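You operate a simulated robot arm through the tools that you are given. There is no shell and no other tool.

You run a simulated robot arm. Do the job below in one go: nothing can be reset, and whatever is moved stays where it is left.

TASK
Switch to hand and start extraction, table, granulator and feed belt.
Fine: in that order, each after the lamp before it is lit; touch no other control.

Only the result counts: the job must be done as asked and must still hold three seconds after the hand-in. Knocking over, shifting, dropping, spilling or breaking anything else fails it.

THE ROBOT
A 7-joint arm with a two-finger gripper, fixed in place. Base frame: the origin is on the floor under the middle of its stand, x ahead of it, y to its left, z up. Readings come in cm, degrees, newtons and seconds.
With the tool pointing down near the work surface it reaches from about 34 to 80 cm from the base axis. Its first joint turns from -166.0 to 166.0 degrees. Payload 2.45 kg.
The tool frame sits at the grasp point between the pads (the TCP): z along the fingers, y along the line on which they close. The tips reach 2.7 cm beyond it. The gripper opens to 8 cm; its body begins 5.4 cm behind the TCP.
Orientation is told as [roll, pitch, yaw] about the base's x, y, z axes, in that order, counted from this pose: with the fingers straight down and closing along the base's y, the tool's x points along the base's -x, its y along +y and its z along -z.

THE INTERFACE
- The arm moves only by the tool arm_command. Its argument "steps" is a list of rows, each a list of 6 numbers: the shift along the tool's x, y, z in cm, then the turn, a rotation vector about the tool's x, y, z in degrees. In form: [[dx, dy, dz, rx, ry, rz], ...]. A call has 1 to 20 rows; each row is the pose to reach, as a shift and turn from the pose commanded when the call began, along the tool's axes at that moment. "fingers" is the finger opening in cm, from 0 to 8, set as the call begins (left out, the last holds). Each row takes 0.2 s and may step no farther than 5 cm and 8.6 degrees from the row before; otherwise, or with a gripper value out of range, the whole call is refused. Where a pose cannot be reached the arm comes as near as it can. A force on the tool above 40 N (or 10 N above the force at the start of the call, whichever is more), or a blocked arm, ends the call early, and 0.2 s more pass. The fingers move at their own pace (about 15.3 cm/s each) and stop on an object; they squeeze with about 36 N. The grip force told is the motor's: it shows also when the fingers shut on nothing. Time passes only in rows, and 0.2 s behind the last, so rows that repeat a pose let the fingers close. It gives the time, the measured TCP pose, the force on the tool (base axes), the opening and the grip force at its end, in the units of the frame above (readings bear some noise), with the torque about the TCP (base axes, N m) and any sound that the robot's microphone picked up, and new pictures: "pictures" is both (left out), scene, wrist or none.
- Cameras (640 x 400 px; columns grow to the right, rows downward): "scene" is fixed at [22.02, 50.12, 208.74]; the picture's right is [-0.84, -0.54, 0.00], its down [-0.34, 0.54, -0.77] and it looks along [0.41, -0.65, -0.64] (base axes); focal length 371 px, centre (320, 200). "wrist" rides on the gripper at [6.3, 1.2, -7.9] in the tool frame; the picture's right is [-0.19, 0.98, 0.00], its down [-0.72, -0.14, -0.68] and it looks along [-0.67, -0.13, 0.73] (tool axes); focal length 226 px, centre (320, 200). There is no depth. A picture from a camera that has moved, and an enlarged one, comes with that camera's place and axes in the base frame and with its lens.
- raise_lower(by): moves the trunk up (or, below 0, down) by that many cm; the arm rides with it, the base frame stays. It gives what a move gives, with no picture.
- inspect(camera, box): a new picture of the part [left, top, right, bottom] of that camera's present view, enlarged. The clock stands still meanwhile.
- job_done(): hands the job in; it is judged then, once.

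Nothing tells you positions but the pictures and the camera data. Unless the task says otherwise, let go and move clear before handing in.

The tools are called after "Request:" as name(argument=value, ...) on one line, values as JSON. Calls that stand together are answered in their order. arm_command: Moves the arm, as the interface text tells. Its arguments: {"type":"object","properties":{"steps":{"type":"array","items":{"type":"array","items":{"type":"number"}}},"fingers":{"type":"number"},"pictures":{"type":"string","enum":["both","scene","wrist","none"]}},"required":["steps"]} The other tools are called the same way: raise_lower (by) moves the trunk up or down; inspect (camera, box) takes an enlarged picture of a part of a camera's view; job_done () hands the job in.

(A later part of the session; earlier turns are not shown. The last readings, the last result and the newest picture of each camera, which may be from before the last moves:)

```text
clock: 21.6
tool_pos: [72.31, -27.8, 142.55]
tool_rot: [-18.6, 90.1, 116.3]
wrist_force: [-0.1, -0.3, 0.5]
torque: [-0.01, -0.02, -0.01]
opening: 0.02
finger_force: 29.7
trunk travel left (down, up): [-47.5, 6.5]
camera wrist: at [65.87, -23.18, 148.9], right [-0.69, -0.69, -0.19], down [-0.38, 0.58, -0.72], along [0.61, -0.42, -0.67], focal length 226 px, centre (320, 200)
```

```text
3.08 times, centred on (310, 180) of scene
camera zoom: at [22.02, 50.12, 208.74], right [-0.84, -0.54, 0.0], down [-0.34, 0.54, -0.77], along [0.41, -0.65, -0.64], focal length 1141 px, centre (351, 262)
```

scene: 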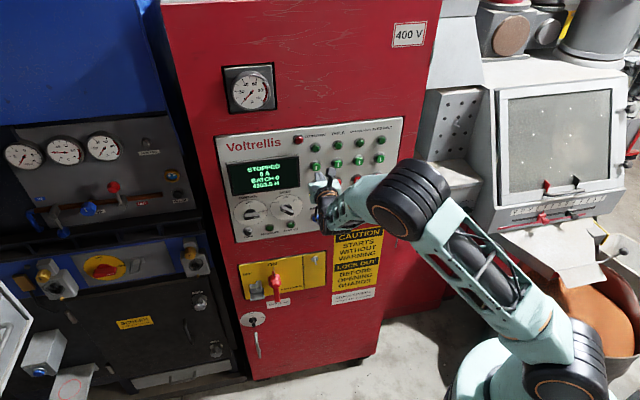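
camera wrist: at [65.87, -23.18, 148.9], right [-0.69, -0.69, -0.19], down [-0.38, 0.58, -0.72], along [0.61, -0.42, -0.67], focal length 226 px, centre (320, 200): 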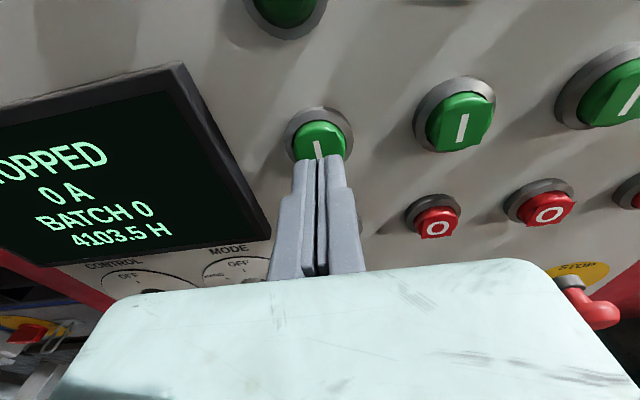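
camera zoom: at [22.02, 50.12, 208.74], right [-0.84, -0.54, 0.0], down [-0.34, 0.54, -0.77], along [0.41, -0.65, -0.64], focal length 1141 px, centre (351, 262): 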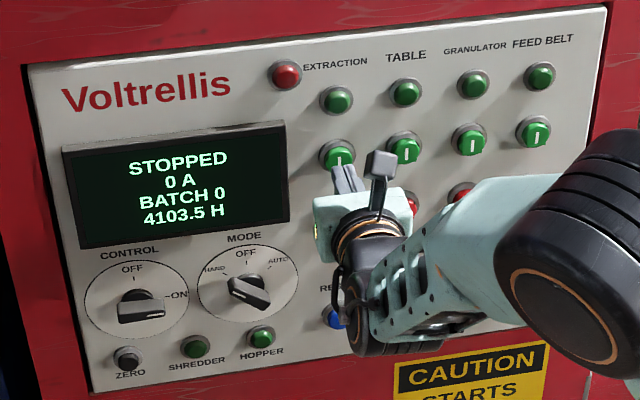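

There is no contact force yet, with the tips at about the expected button face. I'll look closely before pressing on.

Request:
inspect(camera="wrist", box=[260, 90, 380, 165])

Request:
inspect(camera="scene", box=[300, 150, 350, 182])

```text
5.33 times, centred on (320, 128) of wrist
camera zoom: at [65.87, -23.18, 148.9], right [-0.69, -0.69, -0.19], down [-0.38, 0.58, -0.72], along [0.61, -0.42, -0.67], focal length 1206 px, centre (320, 587)
```

zoom: 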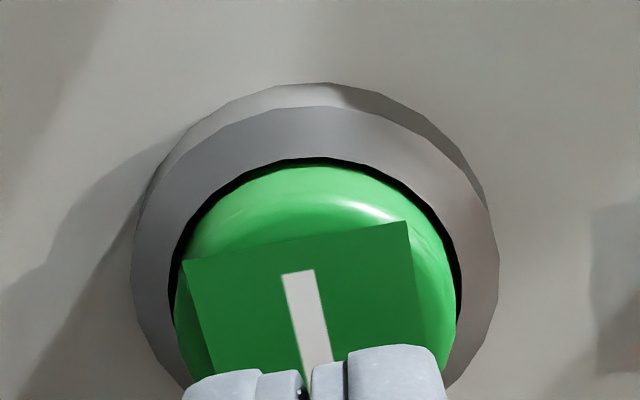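

```text
12.50 times, centred on (325, 166) of scene
camera zoom: at [22.02, 50.12, 208.74], right [-0.84, -0.54, 0.0], down [-0.34, 0.54, -0.77], along [0.41, -0.65, -0.64], focal length 4636 px, centre (258, 625)
```

zoom: 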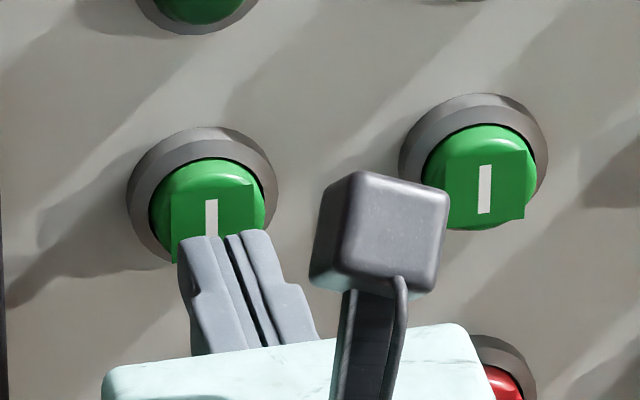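

The tips are almost on the button face. I'll push on in 1.5 mm steps.

Request:
arm_command(steps=[[0, 0, 0.15, 0, 0, 0], [0, 0, 0.3, 0, 0, 0], [0, 0, 0.45, 0, 0, 0]], pictures="wrist")

Request:
inspect(camera="scene", box=[215, 115, 405, 245])

```text
clock: 22.4
tool_pos: [72.78, -27.95, 142.46]
tool_rot: [-27.1, 89.9, 107.9]
wrist_force: [0.4, 0.0, -0.3]
torque: [0.0, -0.03, 0.0]
opening: 0.0
finger_force: 30.0
trunk travel left (down, up): [-47.5, 6.5]
camera wrist: at [66.24, -23.44, 148.9], right [-0.69, -0.69, -0.19], down [-0.38, 0.58, -0.72], along [0.61, -0.42, -0.67], focal length 226 px, centre (320, 200)
```

wrist: 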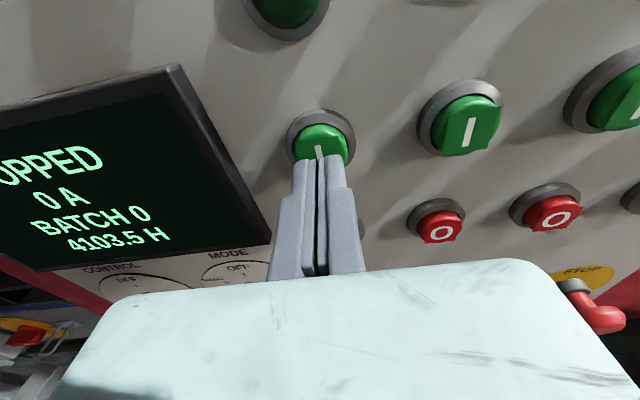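

```text
3.08 times, centred on (310, 180) of scene
camera zoom: at [22.02, 50.12, 208.74], right [-0.84, -0.54, 0.0], down [-0.34, 0.54, -0.77], along [0.41, -0.65, -0.64], focal length 1141 px, centre (351, 262)
```

zoom: 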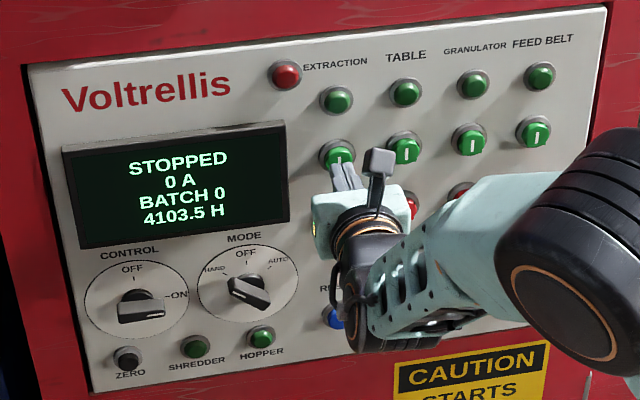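

There is still no contact, so the face is slightly deeper than estimated. I'll carry on in small steps.

Request:
arm_command(steps=[[0, 0, 0.15, 0, 0, 0], [0, 0, 0.3, 0, 0, 0], [0, 0, 0.45, 0, 0, 0]], pictures="wrist")

Request:
inspect(camera="scene", box=[215, 115, 405, 245])

Request:
inspect(camera="wrist", box=[260, 90, 380, 165])

```text
clock: 23.2
tool_pos: [73.0, -28.27, 142.56]
tool_rot: [-52.1, 90.0, 82.8]
wrist_force: [-0.6, 0.0, 0.2]
torque: [0.0, 0.01, -0.01]
opening: 0.0
finger_force: 30.2
trunk travel left (down, up): [-47.5, 6.5]
camera wrist: at [66.58, -23.78, 148.91], right [-0.69, -0.69, -0.19], down [-0.38, 0.58, -0.72], along [0.61, -0.42, -0.67], focal length 226 px, centre (320, 200)
```

wrist: 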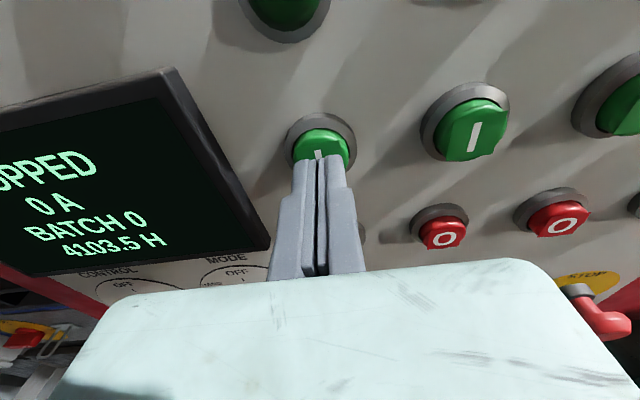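

```text
3.08 times, centred on (310, 180) of scene
camera zoom: at [22.02, 50.12, 208.74], right [-0.84, -0.54, 0.0], down [-0.34, 0.54, -0.77], along [0.41, -0.65, -0.64], focal length 1141 px, centre (351, 262)
```

zoom: 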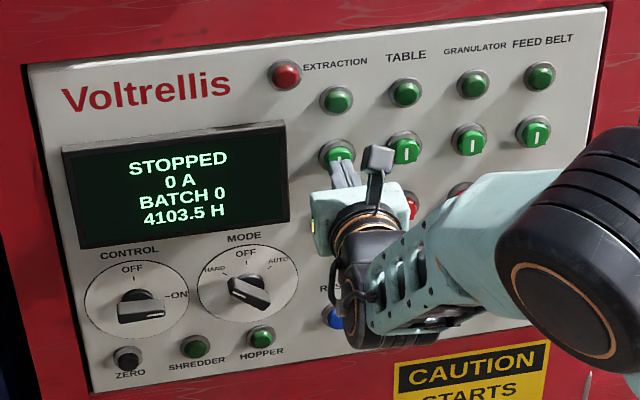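

```text
5.33 times, centred on (320, 128) of wrist
camera zoom: at [66.58, -23.78, 148.91], right [-0.69, -0.69, -0.19], down [-0.38, 0.58, -0.72], along [0.61, -0.42, -0.67], focal length 1206 px, centre (320, 587)
```

zoom: 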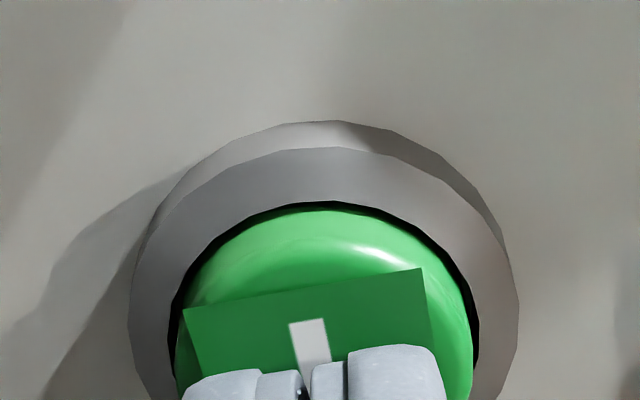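

There is still no contact, so the closed fingertips must reach less far than I assumed. I'll keep advancing in small steps.

Request:
arm_command(steps=[[0, 0, 0.15, 0, 0, 0], [0, 0, 0.3, 0, 0, 0], [0, 0, 0.45, 0, 0, 0]], pictures="wrist")

Request:
inspect(camera="scene", box=[215, 115, 405, 245])

Request:
inspect(camera="wrist", box=[260, 90, 380, 165])

```text
clock: 24.0
tool_pos: [73.29, -28.64, 142.5]
tool_rot: [12.9, 89.9, 147.9]
wrist_force: [-2.5, 2.0, -1.3]
torque: [-0.03, 0.02, 0.01]
opening: 0.6
finger_force: 29.2
trunk travel left (down, up): [-47.5, 6.5]
heard: click
camera wrist: at [66.88, -24.1, 148.98], right [-0.69, -0.69, -0.19], down [-0.38, 0.58, -0.72], along [0.61, -0.42, -0.67], focal length 226 px, centre (320, 200)
```

wrist: 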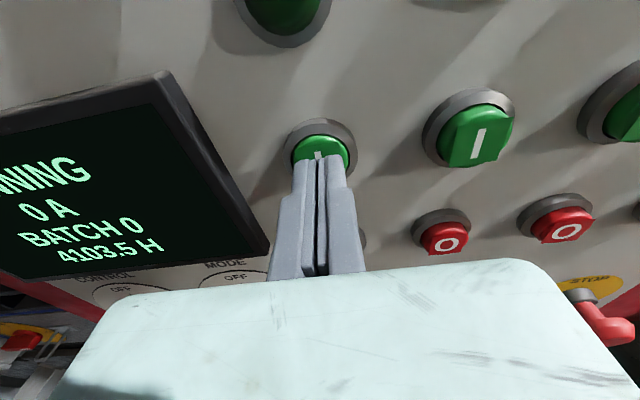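

```text
3.08 times, centred on (310, 180) of scene
camera zoom: at [22.02, 50.12, 208.74], right [-0.84, -0.54, 0.0], down [-0.34, 0.54, -0.77], along [0.41, -0.65, -0.64], focal length 1141 px, centre (351, 262)
```

zoom: 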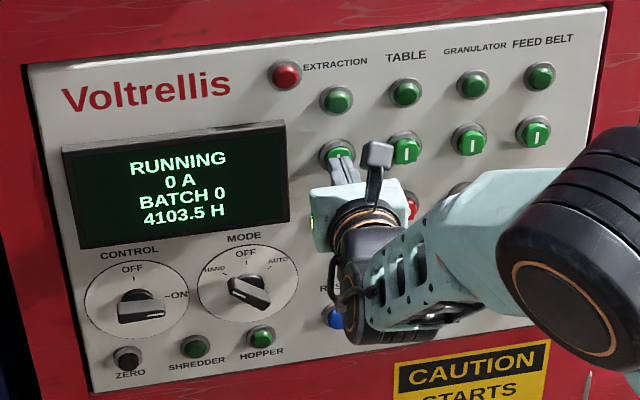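

```text
5.33 times, centred on (320, 128) of wrist
camera zoom: at [66.88, -24.1, 148.98], right [-0.69, -0.69, -0.19], down [-0.38, 0.58, -0.72], along [0.61, -0.42, -0.67], focal length 1206 px, centre (320, 587)
```

zoom: 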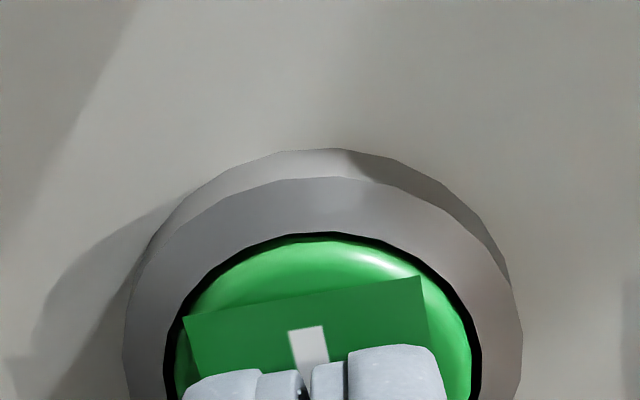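

I heard a click and the display now shows RUNNING, so extraction has been commanded. I'll back off straight and wait for its lamp.

Request:
arm_command(steps=[[0, 0, -1, 0, 0, 0], [0, 0, -2.5, 0, 0, 0], [0, 0, -4, 0, 0, 0], [0, 0, -5, 0, 0, 0], [0, 0, -5, 0, 0, 0], [0, 0, -5, 0, 0, 0]], fingers=0, pictures="scene")

Request:
inspect(camera="scene", box=[215, 115, 405, 245])

Request:
inspect(camera="wrist", box=[160, 0, 480, 200])

```text
clock: 25.4
tool_pos: [69.56, -25.36, 142.63]
tool_rot: [-102.8, 89.9, 32.1]
wrist_force: [0.1, -0.1, -0.3]
torque: [-0.03, 0.02, 0.02]
opening: 0.0
finger_force: 29.9
trunk travel left (down, up): [-47.5, 6.5]
```

scene: 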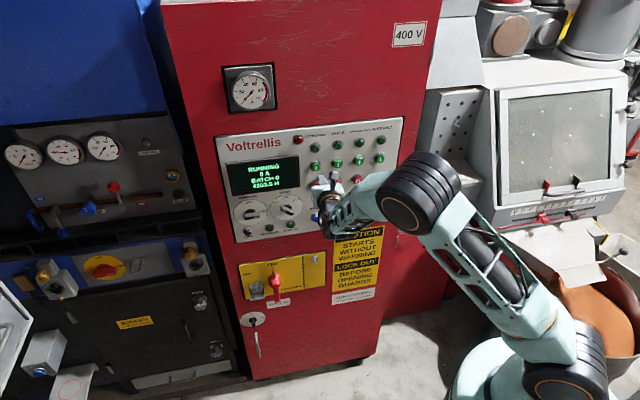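

```text
3.08 times, centred on (310, 180) of scene
camera zoom: at [22.02, 50.12, 208.74], right [-0.84, -0.54, 0.0], down [-0.34, 0.54, -0.77], along [0.41, -0.65, -0.64], focal length 1141 px, centre (351, 262)
```

zoom: 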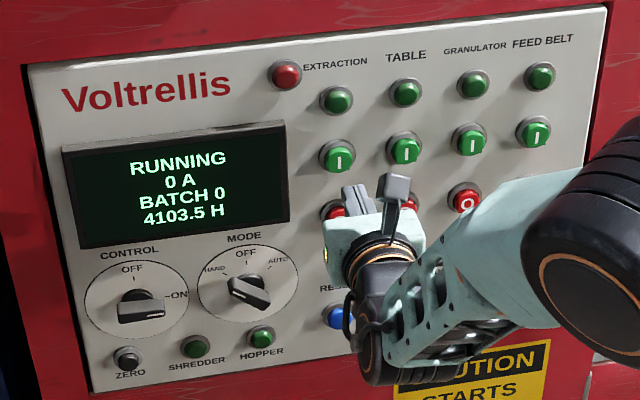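

```text
2.00 times, centred on (320, 100) of wrist
camera zoom: at [63.08, -20.72, 149.01], right [-0.69, -0.69, -0.19], down [-0.38, 0.58, -0.72], along [0.61, -0.42, -0.67], focal length 452 px, centre (320, 400)
```

zoom: 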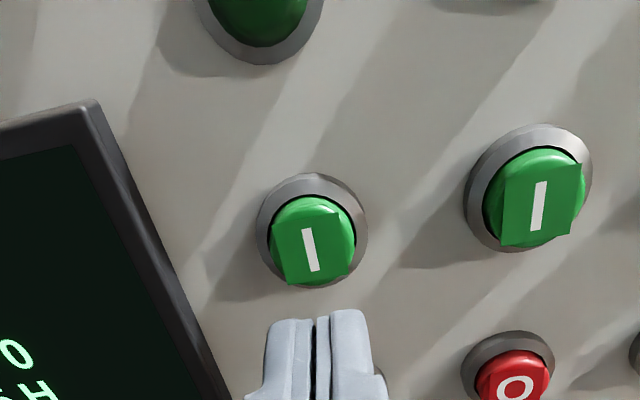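

The extraction lamp isn't lit yet. I'll move sideways in front of the table button, staying clear of the panel, and let time pass.

Request:
arm_command(steps=[[0, 2.0, -0.5, 0, 0, 0], [0, 4.5, -0.5, 0, 0, 0], [0, 7.03, -0.5, 0, 0, 0], [0, 7.03, -0.5, 0, 0, 0], [0, 7.03, -0.5, 0, 0, 0], [0, 7.03, -0.5, 0, 0, 0], [0, 7.03, -0.5, 0, 0, 0]], pictures="scene")

Request:
inspect(camera="scene", box=[215, 115, 405, 245])

Request:
inspect(camera="wrist", box=[160, 0, 480, 200])

```text
clock: 27.0
tool_pos: [64.52, -29.83, 142.7]
tool_rot: [-51.5, 90.1, 83.4]
wrist_force: [0.4, -0.8, -0.1]
torque: [-0.02, 0.0, -0.01]
opening: 0.0
finger_force: 29.4
trunk travel left (down, up): [-47.5, 6.5]
```

scene: 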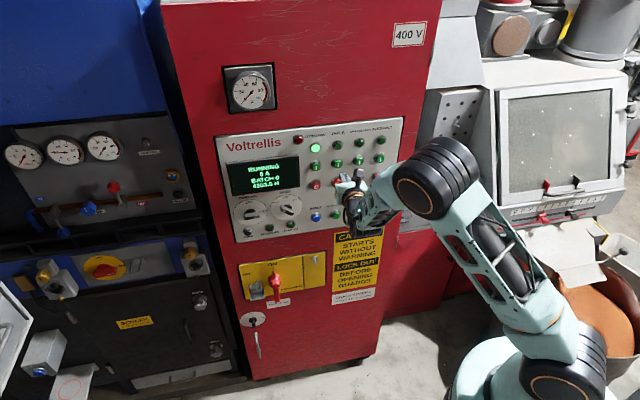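

```text
3.08 times, centred on (310, 180) of scene
camera zoom: at [22.02, 50.12, 208.74], right [-0.84, -0.54, 0.0], down [-0.34, 0.54, -0.77], along [0.41, -0.65, -0.64], focal length 1141 px, centre (351, 262)
```

zoom: 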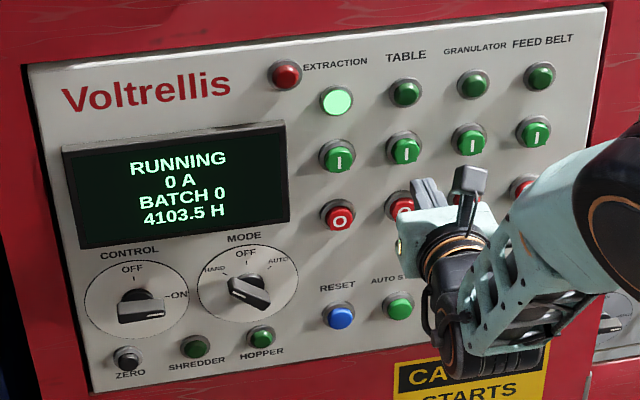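

```text
2.00 times, centred on (320, 100) of wrist
camera zoom: at [57.97, -25.26, 149.05], right [-0.69, -0.69, -0.19], down [-0.38, 0.58, -0.72], along [0.61, -0.42, -0.67], focal length 452 px, centre (320, 400)
```

zoom: 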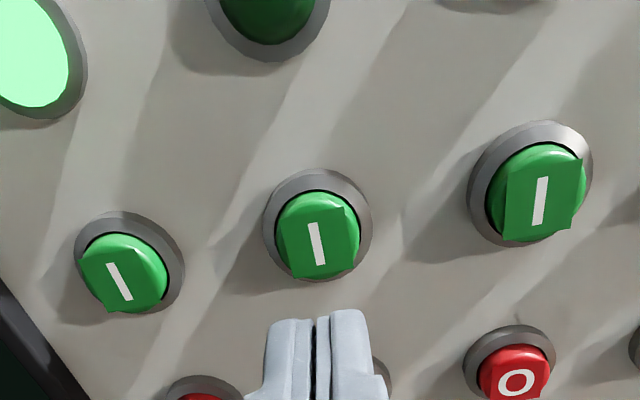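

The extraction lamp is lit. I'm in front of the table button, so I'll approach and press it to the same depth as before.

Request:
arm_command(steps=[[-0.1, -0.12, 1.5, 0, 0, 0], [-0.1, -0.12, 3.0, 0, 0, 0], [-0.1, -0.12, 4.2, 0, 0, 0], [-0.1, -0.12, 4.7, 0, 0, 0], [-0.1, -0.12, 5.0, 0, 0, 0], [-0.1, -0.12, 5.2, 0, 0, 0]], fingers=0, pictures="wrist")

Request:
inspect(camera="scene", box=[215, 115, 405, 245])

Request:
inspect(camera="wrist", box=[260, 90, 380, 165])

```text
clock: 28.4
tool_pos: [68.16, -33.42, 142.55]
tool_rot: [-10.5, 89.9, 124.4]
wrist_force: [-0.7, 0.9, -0.5]
torque: [0.0, 0.0, 0.01]
opening: 0.62
finger_force: 29.8
trunk travel left (down, up): [-47.5, 6.5]
camera wrist: at [61.69, -28.82, 148.86], right [-0.69, -0.69, -0.19], down [-0.38, 0.58, -0.72], along [0.61, -0.42, -0.67], focal length 226 px, centre (320, 200)
```

wrist: 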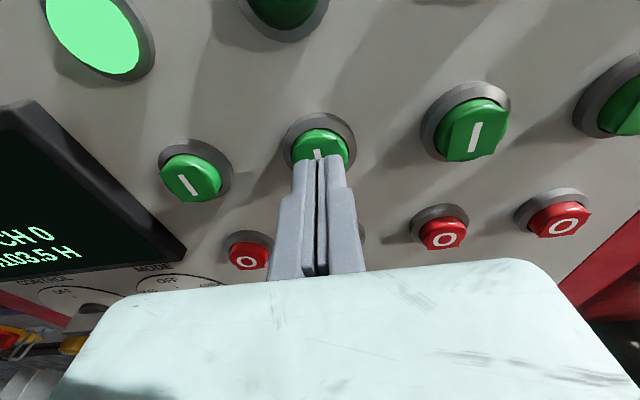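

```text
3.08 times, centred on (310, 180) of scene
camera zoom: at [22.02, 50.12, 208.74], right [-0.84, -0.54, 0.0], down [-0.34, 0.54, -0.77], along [0.41, -0.65, -0.64], focal length 1141 px, centre (351, 262)
```

zoom: 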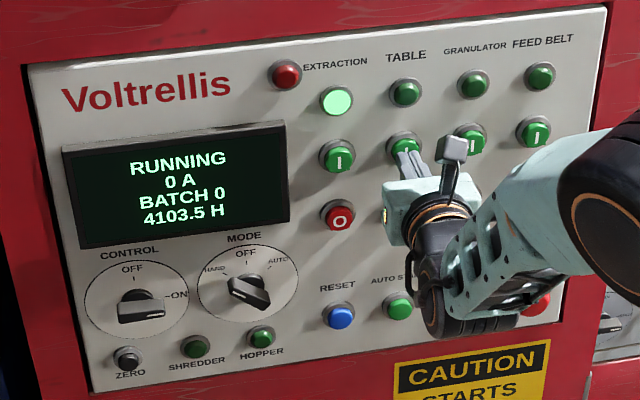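

```text
5.33 times, centred on (320, 128) of wrist
camera zoom: at [61.69, -28.82, 148.86], right [-0.69, -0.69, -0.19], down [-0.38, 0.58, -0.72], along [0.61, -0.42, -0.67], focal length 1206 px, centre (320, 587)
```

zoom: 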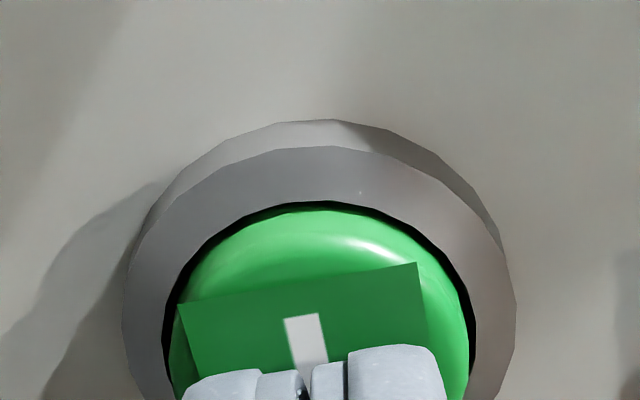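

I've just made contact with the table button. Now a few more millimetres to press it.

Request:
arm_command(steps=[[0, 0, 0.15, 0, 0, 0], [0, 0, 0.3, 0, 0, 0], [0, 0, 0.4, 0, 0, 0]], fingers=0, pictures="wrist")

Request:
inspect(camera="scene", box=[215, 115, 405, 245])

```text
clock: 29.2
tool_pos: [68.53, -33.49, 142.54]
tool_rot: [-70.7, 89.9, 64.4]
wrist_force: [-3.1, 0.9, -1.2]
torque: [0.02, -0.03, -0.05]
opening: 0.61
finger_force: 30.2
trunk travel left (down, up): [-47.5, 6.5]
heard: click
camera wrist: at [61.98, -29.05, 148.84], right [-0.69, -0.69, -0.19], down [-0.38, 0.58, -0.72], along [0.61, -0.42, -0.67], focal length 226 px, centre (320, 200)
```

wrist: 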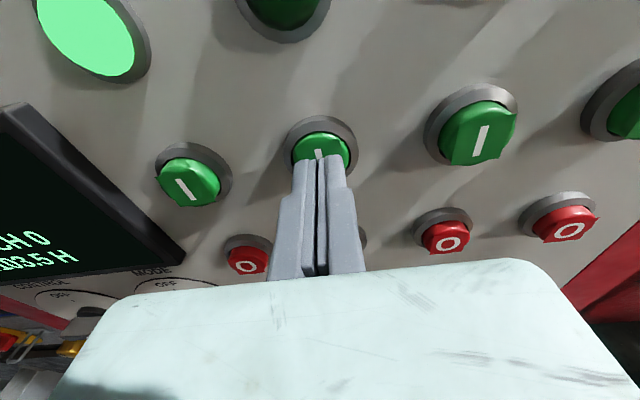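

```text
3.08 times, centred on (310, 180) of scene
camera zoom: at [22.02, 50.12, 208.74], right [-0.84, -0.54, 0.0], down [-0.34, 0.54, -0.77], along [0.41, -0.65, -0.64], focal length 1141 px, centre (351, 262)
```

zoom: 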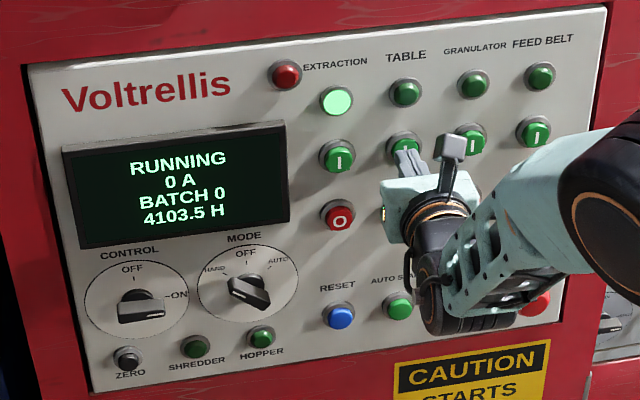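

The table button clicked. I'll back straight off, move in front of the granulator button and wait for the TABLE lamp.

Request:
arm_command(steps=[[0, 0, -1, 0, 0, 0], [0, 0, -3, 0, 0, 0], [0, 0, -5.5, 0, 0, 0], [0, 2.5, -5.5, 0, 0, 0], [0, 5, -5.5, 0, 0, 0], [0, 7.02, -5.5, 0, 0, 0], [0, 7.02, -5.5, 0, 0, 0], [0, 7.02, -5.5, 0, 0, 0], [0, 7.02, -5.5, 0, 0, 0], [0, 7.02, -5.5, 0, 0, 0], [0, 7.02, -5.5, 0, 0, 0]], fingers=0, pictures="scene")

Request:
inspect(camera="scene", box=[215, 115, 405, 245])

Request:
inspect(camera="wrist", box=[160, 0, 480, 200])

```text
clock: 31.6
tool_pos: [59.76, -34.63, 142.53]
tool_rot: [-37.6, 90.1, 97.4]
wrist_force: [0.2, -0.6, 0.8]
torque: [0.03, 0.01, -0.02]
opening: 0.0
finger_force: 29.9
trunk travel left (down, up): [-47.5, 6.5]
```

scene: 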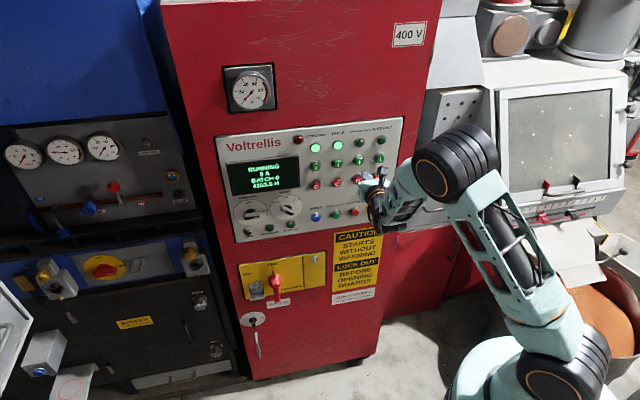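

```text
3.08 times, centred on (310, 180) of scene
camera zoom: at [22.02, 50.12, 208.74], right [-0.84, -0.54, 0.0], down [-0.34, 0.54, -0.77], along [0.41, -0.65, -0.64], focal length 1141 px, centre (351, 262)
```

zoom: 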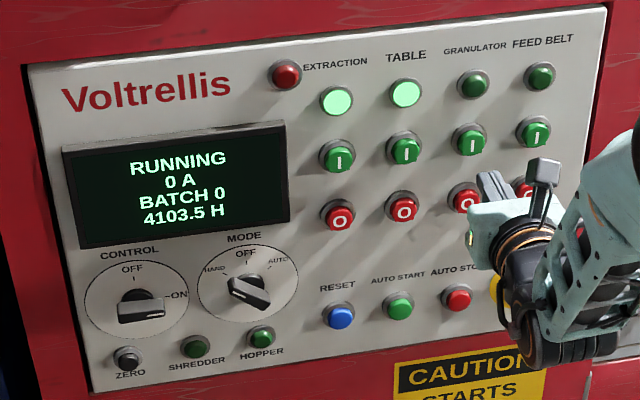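

```text
2.00 times, centred on (320, 100) of wrist
camera zoom: at [53.17, -30.19, 148.79], right [-0.69, -0.69, -0.19], down [-0.38, 0.58, -0.72], along [0.61, -0.42, -0.67], focal length 452 px, centre (320, 400)
```

zoom: 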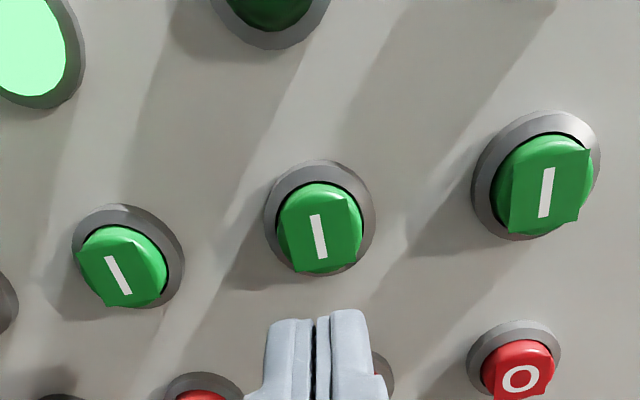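

The TABLE lamp is lit and the granulator button is right in front of the tips. I'll press it to the same depth.

Request:
arm_command(steps=[[0.03, -0.05, 1.5, 0, 0, 0], [0.05, -0.05, 3.0, 0, 0, 0], [0.05, -0.05, 4.2, 0, 0, 0], [0.05, -0.05, 4.7, 0, 0, 0], [0.05, -0.05, 5.0, 0, 0, 0], [0.05, -0.05, 5.2, 0, 0, 0], [0.05, -0.05, 5.35, 0, 0, 0], [0.05, -0.05, 5.5, 0, 0, 0]], fingers=0, pictures="wrist")

Request:
inspect(camera="scene", box=[215, 115, 405, 245])

```text
clock: 33.4
tool_pos: [63.64, -38.59, 142.67]
tool_rot: [-53.0, 89.9, 82.0]
wrist_force: [-4.9, 3.8, -0.7]
torque: [0.05, 0.01, -0.04]
opening: 0.63
finger_force: 29.8
trunk travel left (down, up): [-47.5, 6.5]
heard: click
camera wrist: at [57.13, -33.98, 148.86], right [-0.69, -0.69, -0.19], down [-0.38, 0.58, -0.72], along [0.61, -0.42, -0.67], focal length 226 px, centre (320, 200)
```

wrist: 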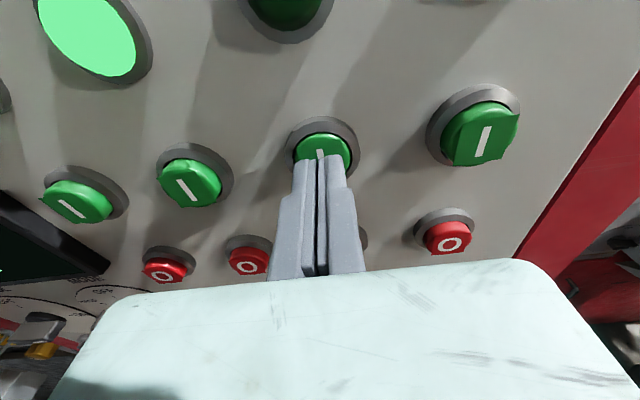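

```text
3.08 times, centred on (310, 180) of scene
camera zoom: at [22.02, 50.12, 208.74], right [-0.84, -0.54, 0.0], down [-0.34, 0.54, -0.77], along [0.41, -0.65, -0.64], focal length 1141 px, centre (351, 262)
```

zoom: 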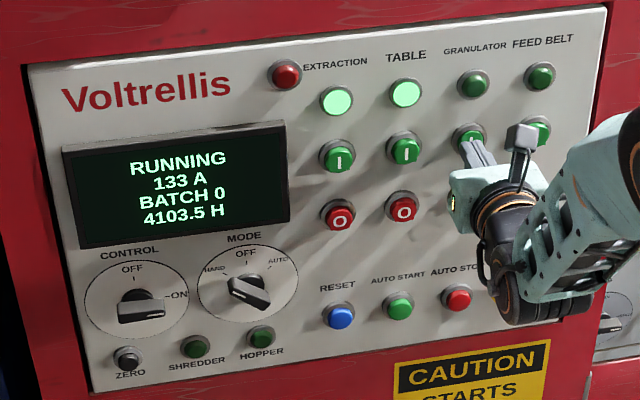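

The granulator clicked and the current jumped to 133 A as it started. I'll back off, move in front of the feed belt button and wait for the GRANULATOR lamp.

Request:
arm_command(steps=[[0, 0, -1, 0, 0, 0], [0, 0, -3, 0, 0, 0], [0, 0, -5.5, 0, 0, 0], [0, 2.5, -5.5, 0, 0, 0], [0, 5, -5.5, 0, 0, 0], [0, 7.02, -5.5, 0, 0, 0], [0, 7.02, -5.5, 0, 0, 0], [0, 7.02, -5.5, 0, 0, 0], [0, 7.02, -5.5, 0, 0, 0], [0, 7.02, -5.5, 0, 0, 0]], fingers=0, pictures="scene")

Request:
inspect(camera="scene", box=[215, 115, 405, 245])

Request:
inspect(camera="wrist", box=[160, 0, 480, 200])

```text
clock: 35.6
tool_pos: [56.82, -37.74, 142.59]
tool_rot: [-38.6, 90.1, 96.4]
wrist_force: [0.8, 0.6, -0.4]
torque: [-0.01, 0.01, -0.01]
opening: 0.0
finger_force: 29.7
out of reach, approached as far as the arm can: row 5, 6, 7, 8, 9, 10
trunk travel left (down, up): [-47.5, 6.5]
```

scene: 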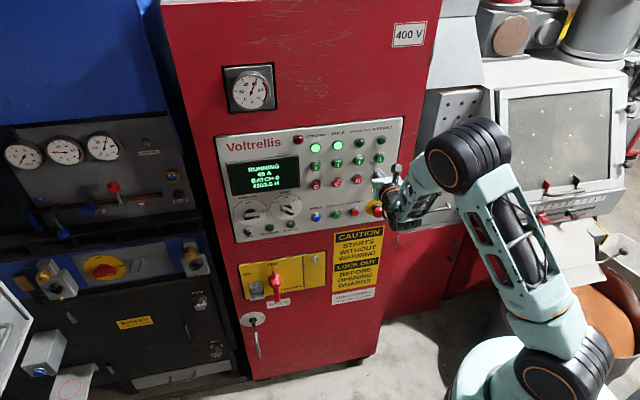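

```text
3.08 times, centred on (310, 180) of scene
camera zoom: at [22.02, 50.12, 208.74], right [-0.84, -0.54, 0.0], down [-0.34, 0.54, -0.77], along [0.41, -0.65, -0.64], focal length 1141 px, centre (351, 262)
```

zoom: 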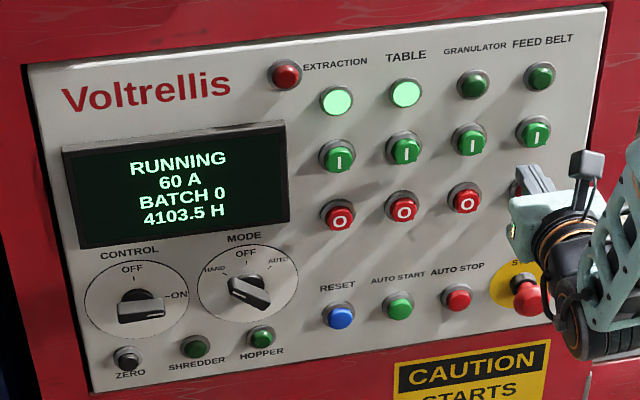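

```text
2.00 times, centred on (320, 100) of wrist
camera zoom: at [50.31, -33.17, 148.91], right [-0.69, -0.69, -0.19], down [-0.38, 0.58, -0.72], along [0.61, -0.42, -0.67], focal length 452 px, centre (320, 400)
```

zoom: 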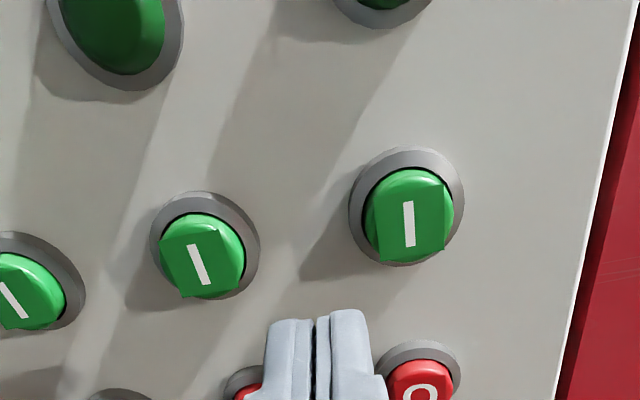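

I see a reach limit about 3 cm short of the feed belt column, and the granulator is still running up at 60 A. I'll hold still to see whether the lamp lights and what pose is being held.

Request:
arm_command(steps=[[0, 0, 0, 0, 0, 0], [0, 0, 0, 0, 0, 0], [0, 0, 0, 0, 0, 0]], fingers=0, pictures="scene")

Request:
inspect(camera="scene", box=[215, 115, 405, 245])

```text
clock: 36.4
tool_pos: [56.8, -37.76, 142.58]
tool_rot: [-41.0, 90.0, 94.0]
wrist_force: [0.4, -0.4, 0.0]
torque: [0.01, 0.0, 0.0]
opening: 0.0
finger_force: 29.7
trunk travel left (down, up): [-47.5, 6.5]
```

scene: 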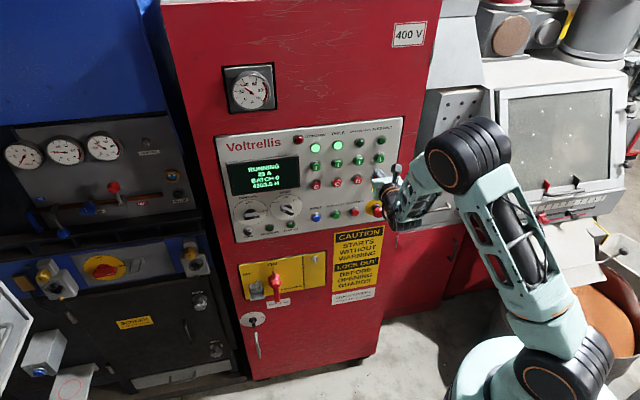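

```text
3.08 times, centred on (310, 180) of scene
camera zoom: at [22.02, 50.12, 208.74], right [-0.84, -0.54, 0.0], down [-0.34, 0.54, -0.77], along [0.41, -0.65, -0.64], focal length 1141 px, centre (351, 262)
```

zoom: 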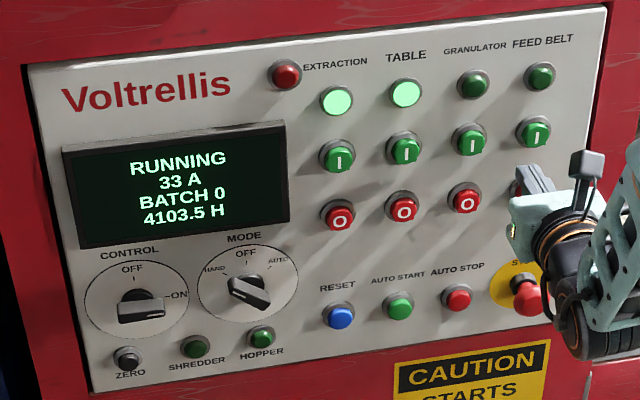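

The current is falling (33 A), but the GRANULATOR lamp isn't lit yet. Meanwhile I'll test whether rolling the tool about its own axis frees the sideways travel, staying clear of the panel.

Request:
arm_command(steps=[[0, 0, -1, 0, 0, 8], [0, 0, -1, 0, 0, 16], [0, 0, -1, 0, 0, 24], [0, 1, -1, 0, 0, 24], [0, 2, -1, 0, 0, 24], [0, 3, -1, 0, 0, 24], [0, 3, -1, 0, 0, 24]], fingers=0, pictures="scene")

Request:
inspect(camera="scene", box=[215, 115, 405, 245])

```text
clock: 38.0
tool_pos: [56.06, -37.11, 142.59]
tool_rot: [-89.9, 65.9, 45.1]
wrist_force: [-0.3, 0.5, -0.3]
torque: [0.01, -0.05, 0.01]
opening: 0.0
finger_force: 30.0
out of reach, approached as far as the arm can: row 4, 5, 6, 7
trunk travel left (down, up): [-47.5, 6.5]
```

scene: 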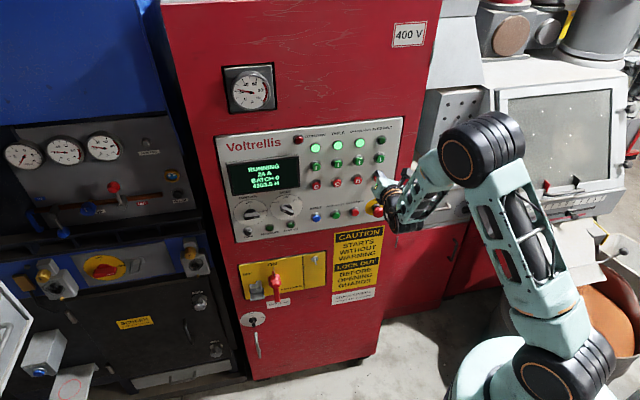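

```text
3.08 times, centred on (310, 180) of scene
camera zoom: at [22.02, 50.12, 208.74], right [-0.84, -0.54, 0.0], down [-0.34, 0.54, -0.77], along [0.41, -0.65, -0.64], focal length 1141 px, centre (351, 262)
```

zoom: 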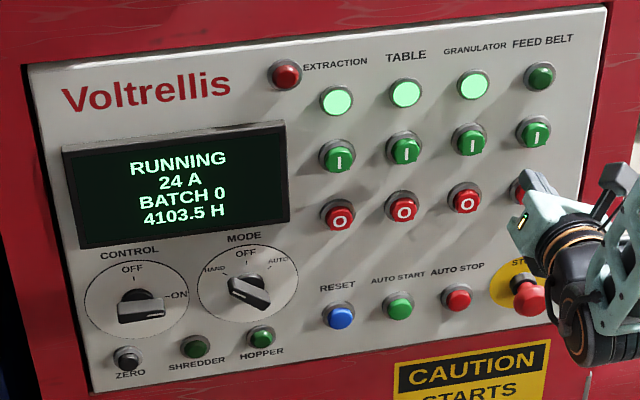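

The GRANULATOR lamp is lit, but the sideways limit is still there, so it comes from the arm's posture and not the roll. I'll step back and left and undo the roll. Then I can lower the trunk so the forearm sits flatter.

Request:
arm_command(steps=[[-0.1, -0.2, -2, 0, 0, -6], [-0.67, -1.5, -4, 0, 0, -12], [-1.34, -3.0, -6, 0, 0, -18], [-2.0, -4.5, -8, 0, 0, -24], [-2.68, -6.03, -8, 0, 0, -24], [-2.68, -6.03, -8, 0, 0, -24]], fingers=0, pictures="scene")

```text
clock: 39.4
tool_pos: [55.22, -26.5, 142.62]
tool_rot: [0.6, 90.1, 135.5]
wrist_force: [0.1, 0.1, 0.8]
torque: [0.03, 0.01, 0.02]
opening: 0.01
finger_force: 29.8
trunk travel left (down, up): [-47.5, 6.5]
```

scene: 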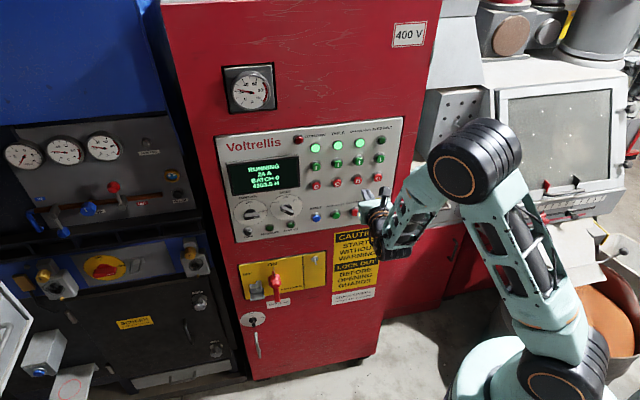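

I'm well clear at about 17 cm from the panel. Next I'll lower the trunk 12 cm.

Request:
raise_lower(by=-12)

```text
clock: 40.9
tool_pos: [55.11, -26.53, 130.64]
tool_rot: [-67.0, 90.0, 68.0]
wrist_force: [-0.4, 0.2, 1.3]
torque: [0.01, 0.03, 0.01]
opening: 0.03
finger_force: 29.1
trunk travel left (down, up): [-35.5, 18.5]
```

The trunk is 12 cm lower. I'll bring the tool back up to the button row and then move right to the feed belt column, still clear of the panel.

Request:
arm_command(steps=[[3, 0, 0, 0, 0, 0], [6, 0, 0, 0, 0, 0], [9, 0, 0, 0, 0, 0], [12, 0, 0, 0, 0, 0], [12, 2, 0, 0, 0, 0], [12, 4, 0, 0, 0, 0], [12, 6, 0, 0, 0, 0], [12, 8, 0, 0, 0, 0], [12, 9.8, 0, 0, 0, 0], [12, 9.8, 0, 0, 0, 0]], fingers=0)

Request:
inspect(camera="wrist", box=[160, 0, 480, 200])

Request:
inspect(camera="scene", box=[215, 115, 405, 245])

```text
clock: 43.1
tool_pos: [48.07, -33.69, 142.72]
tool_rot: [-76.4, 89.9, 58.5]
wrist_force: [-0.8, -1.9, 0.2]
torque: [0.0, 0.01, 0.12]
opening: 0.02
finger_force: 30.3
trunk travel left (down, up): [-35.5, 18.5]
camera wrist: at [41.61, -29.19, 149.09], right [-0.7, -0.69, -0.2], down [-0.38, 0.58, -0.72], along [0.61, -0.42, -0.67], focal length 226 px, centre (320, 200)
```

scene: 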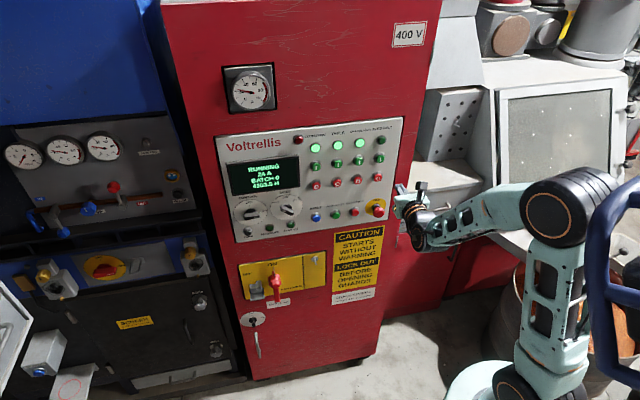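
wrist: 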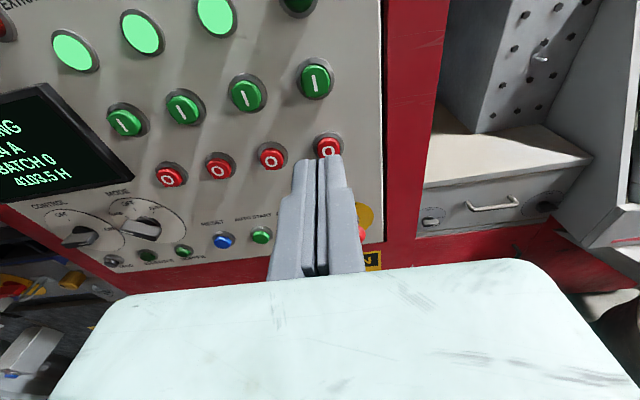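

```text
2.00 times, centred on (320, 100) of wrist
camera zoom: at [41.61, -29.19, 149.09], right [-0.7, -0.69, -0.2], down [-0.38, 0.58, -0.72], along [0.61, -0.42, -0.67], focal length 452 px, centre (320, 400)
```

zoom: 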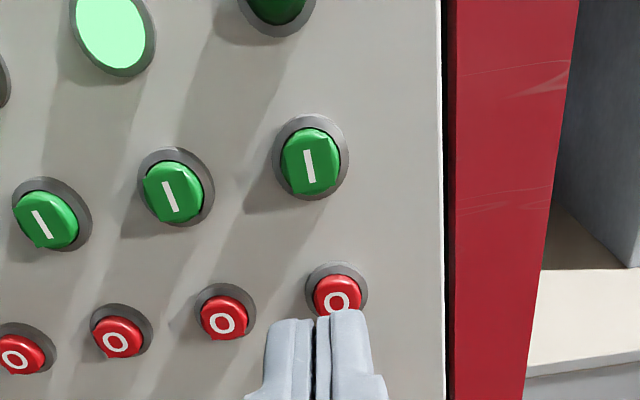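

```text
3.08 times, centred on (310, 180) of scene
camera zoom: at [22.02, 50.12, 208.74], right [-0.84, -0.54, 0.0], down [-0.34, 0.54, -0.77], along [0.41, -0.65, -0.64], focal length 1141 px, centre (351, 262)
```

zoom: 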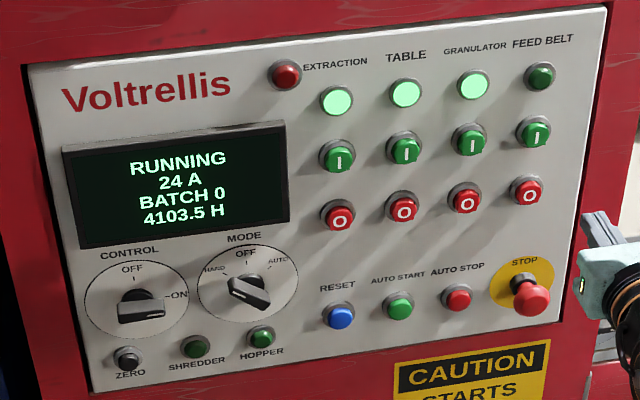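

The arm now reaches the feed belt column. I notice a blue tubular object by the elbow at the right edge of the scene picture that I didn't see before, so I'll look at it before continuing.

Request:
inspect(camera="scene", box=[440, 140, 640, 400])

Request:
inspect(camera="scene", box=[560, 160, 640, 280])

```text
1.54 times, centred on (540, 270) of scene
camera zoom: at [22.02, 50.12, 208.74], right [-0.84, -0.54, 0.0], down [-0.34, 0.54, -0.77], along [0.41, -0.65, -0.64], focal length 570 px, centre (-18, 92)
```

zoom: 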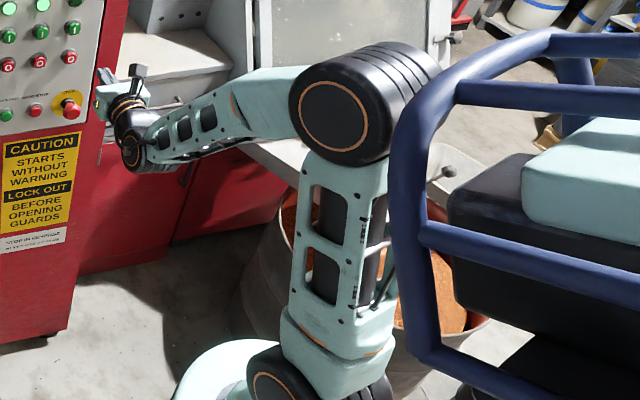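

```text
3.33 times, centred on (600, 220) of scene
camera zoom: at [22.02, 50.12, 208.74], right [-0.84, -0.54, 0.0], down [-0.34, 0.54, -0.77], along [0.41, -0.65, -0.64], focal length 1236 px, centre (-613, 133)
```

zoom: 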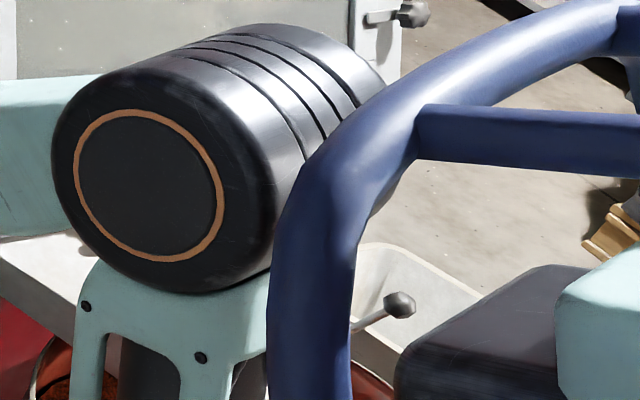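

The blue frame carries a teal block like the robot's own body, so it may be the trunk structure that came into view when I lowered it. I'll hold for a moment to see whether anything moves and whether the readings settle.

Request:
arm_command(steps=[[0, 0, 0, 0, 0, 0], [0, 0, 0, 0, 0, 0]], fingers=0, pictures="scene")

Request:
inspect(camera="scene", box=[560, 160, 640, 280])

Request:
inspect(camera="wrist", box=[0, 0, 640, 400])

```text
clock: 43.7
tool_pos: [48.28, -33.32, 142.72]
tool_rot: [-93.8, 89.9, 41.3]
wrist_force: [-0.2, -0.4, 0.0]
torque: [-0.01, 0.0, -0.01]
opening: 0.0
finger_force: 29.6
trunk travel left (down, up): [-35.5, 18.5]
```

scene: 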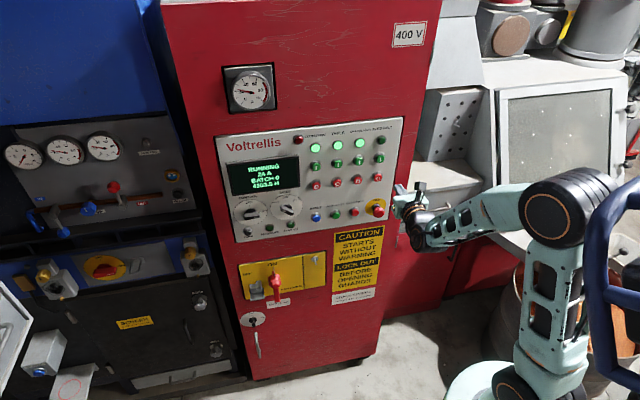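

```text
3.33 times, centred on (600, 220) of scene
camera zoom: at [22.02, 50.12, 208.74], right [-0.84, -0.54, 0.0], down [-0.34, 0.54, -0.77], along [0.41, -0.65, -0.64], focal length 1236 px, centre (-613, 133)
```

zoom: 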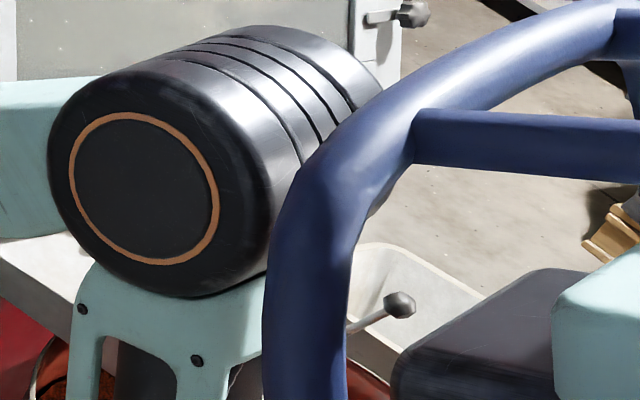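

```text
1.00 times, centred on (320, 200) of wrist (not enlarged: the box is as wide or as high as the picture)
camera zoom: at [41.8, -28.87, 149.1], right [-0.69, -0.69, -0.19], down [-0.38, 0.58, -0.72], along [0.61, -0.42, -0.67], focal length 226 px, centre (320, 200)
```

zoom: 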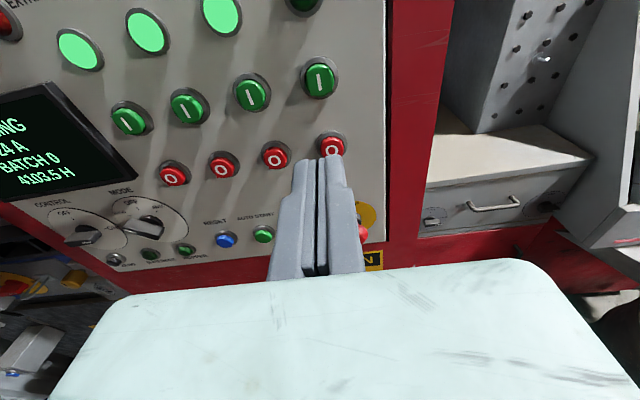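

The readings have settled, and the frame moved only about 2 px, along with the robot, so I take it to be the robot's own body. Moving forward takes the elbow away from it anyway. I'll approach the feed belt button.

Request:
arm_command(steps=[[0, -0.05, 2, 0, 0, 0], [0, -0.05, 4.5, 0, 0, 0], [0, -0.05, 7, 0, 0, 0], [0, -0.05, 9.5, 0, 0, 0], [0, -0.05, 11.5, 0, 0, 0], [0, -0.05, 12.8, 0, 0, 0], [0, -0.05, 12.8, 0, 0, 0]], fingers=0)

Request:
inspect(camera="wrist", box=[220, 60, 420, 185])

Request:
inspect(camera="scene", box=[215, 115, 405, 245])

```text
clock: 45.3
tool_pos: [57.39, -42.37, 142.63]
tool_rot: [-10.2, 90.0, 125.0]
wrist_force: [0.3, 1.1, 1.1]
torque: [0.03, -0.02, 0.02]
opening: 0.01
finger_force: 30.0
trunk travel left (down, up): [-35.5, 18.5]
camera wrist: at [50.85, -37.81, 148.99], right [-0.69, -0.69, -0.19], down [-0.38, 0.58, -0.72], along [0.61, -0.42, -0.67], focal length 226 px, centre (320, 200)
```

scene: 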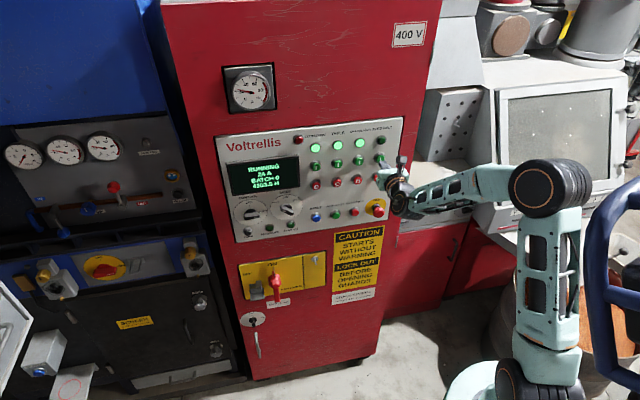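
wrist: 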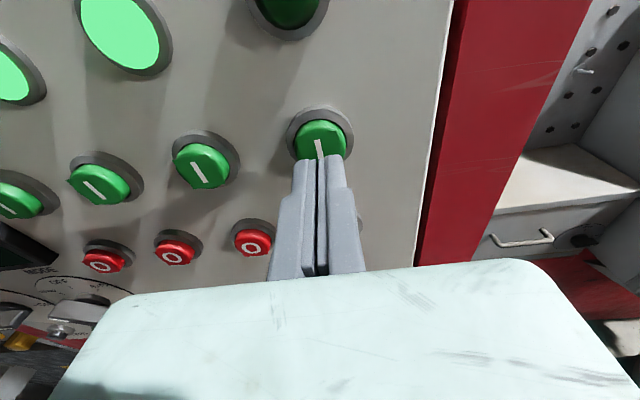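

```text
3.20 times, centred on (320, 122) of wrist
camera zoom: at [50.85, -37.81, 148.99], right [-0.69, -0.69, -0.19], down [-0.38, 0.58, -0.72], along [0.61, -0.42, -0.67], focal length 723 px, centre (320, 448)
```

zoom: 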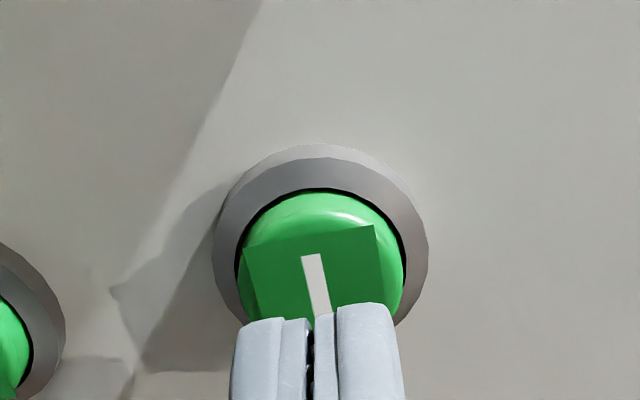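

```text
3.08 times, centred on (310, 180) of scene
camera zoom: at [22.02, 50.12, 208.74], right [-0.84, -0.54, 0.0], down [-0.34, 0.54, -0.77], along [0.41, -0.65, -0.64], focal length 1141 px, centre (351, 262)
```

zoom: 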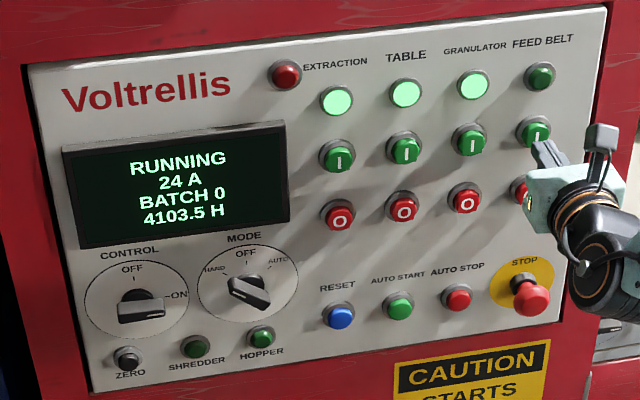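

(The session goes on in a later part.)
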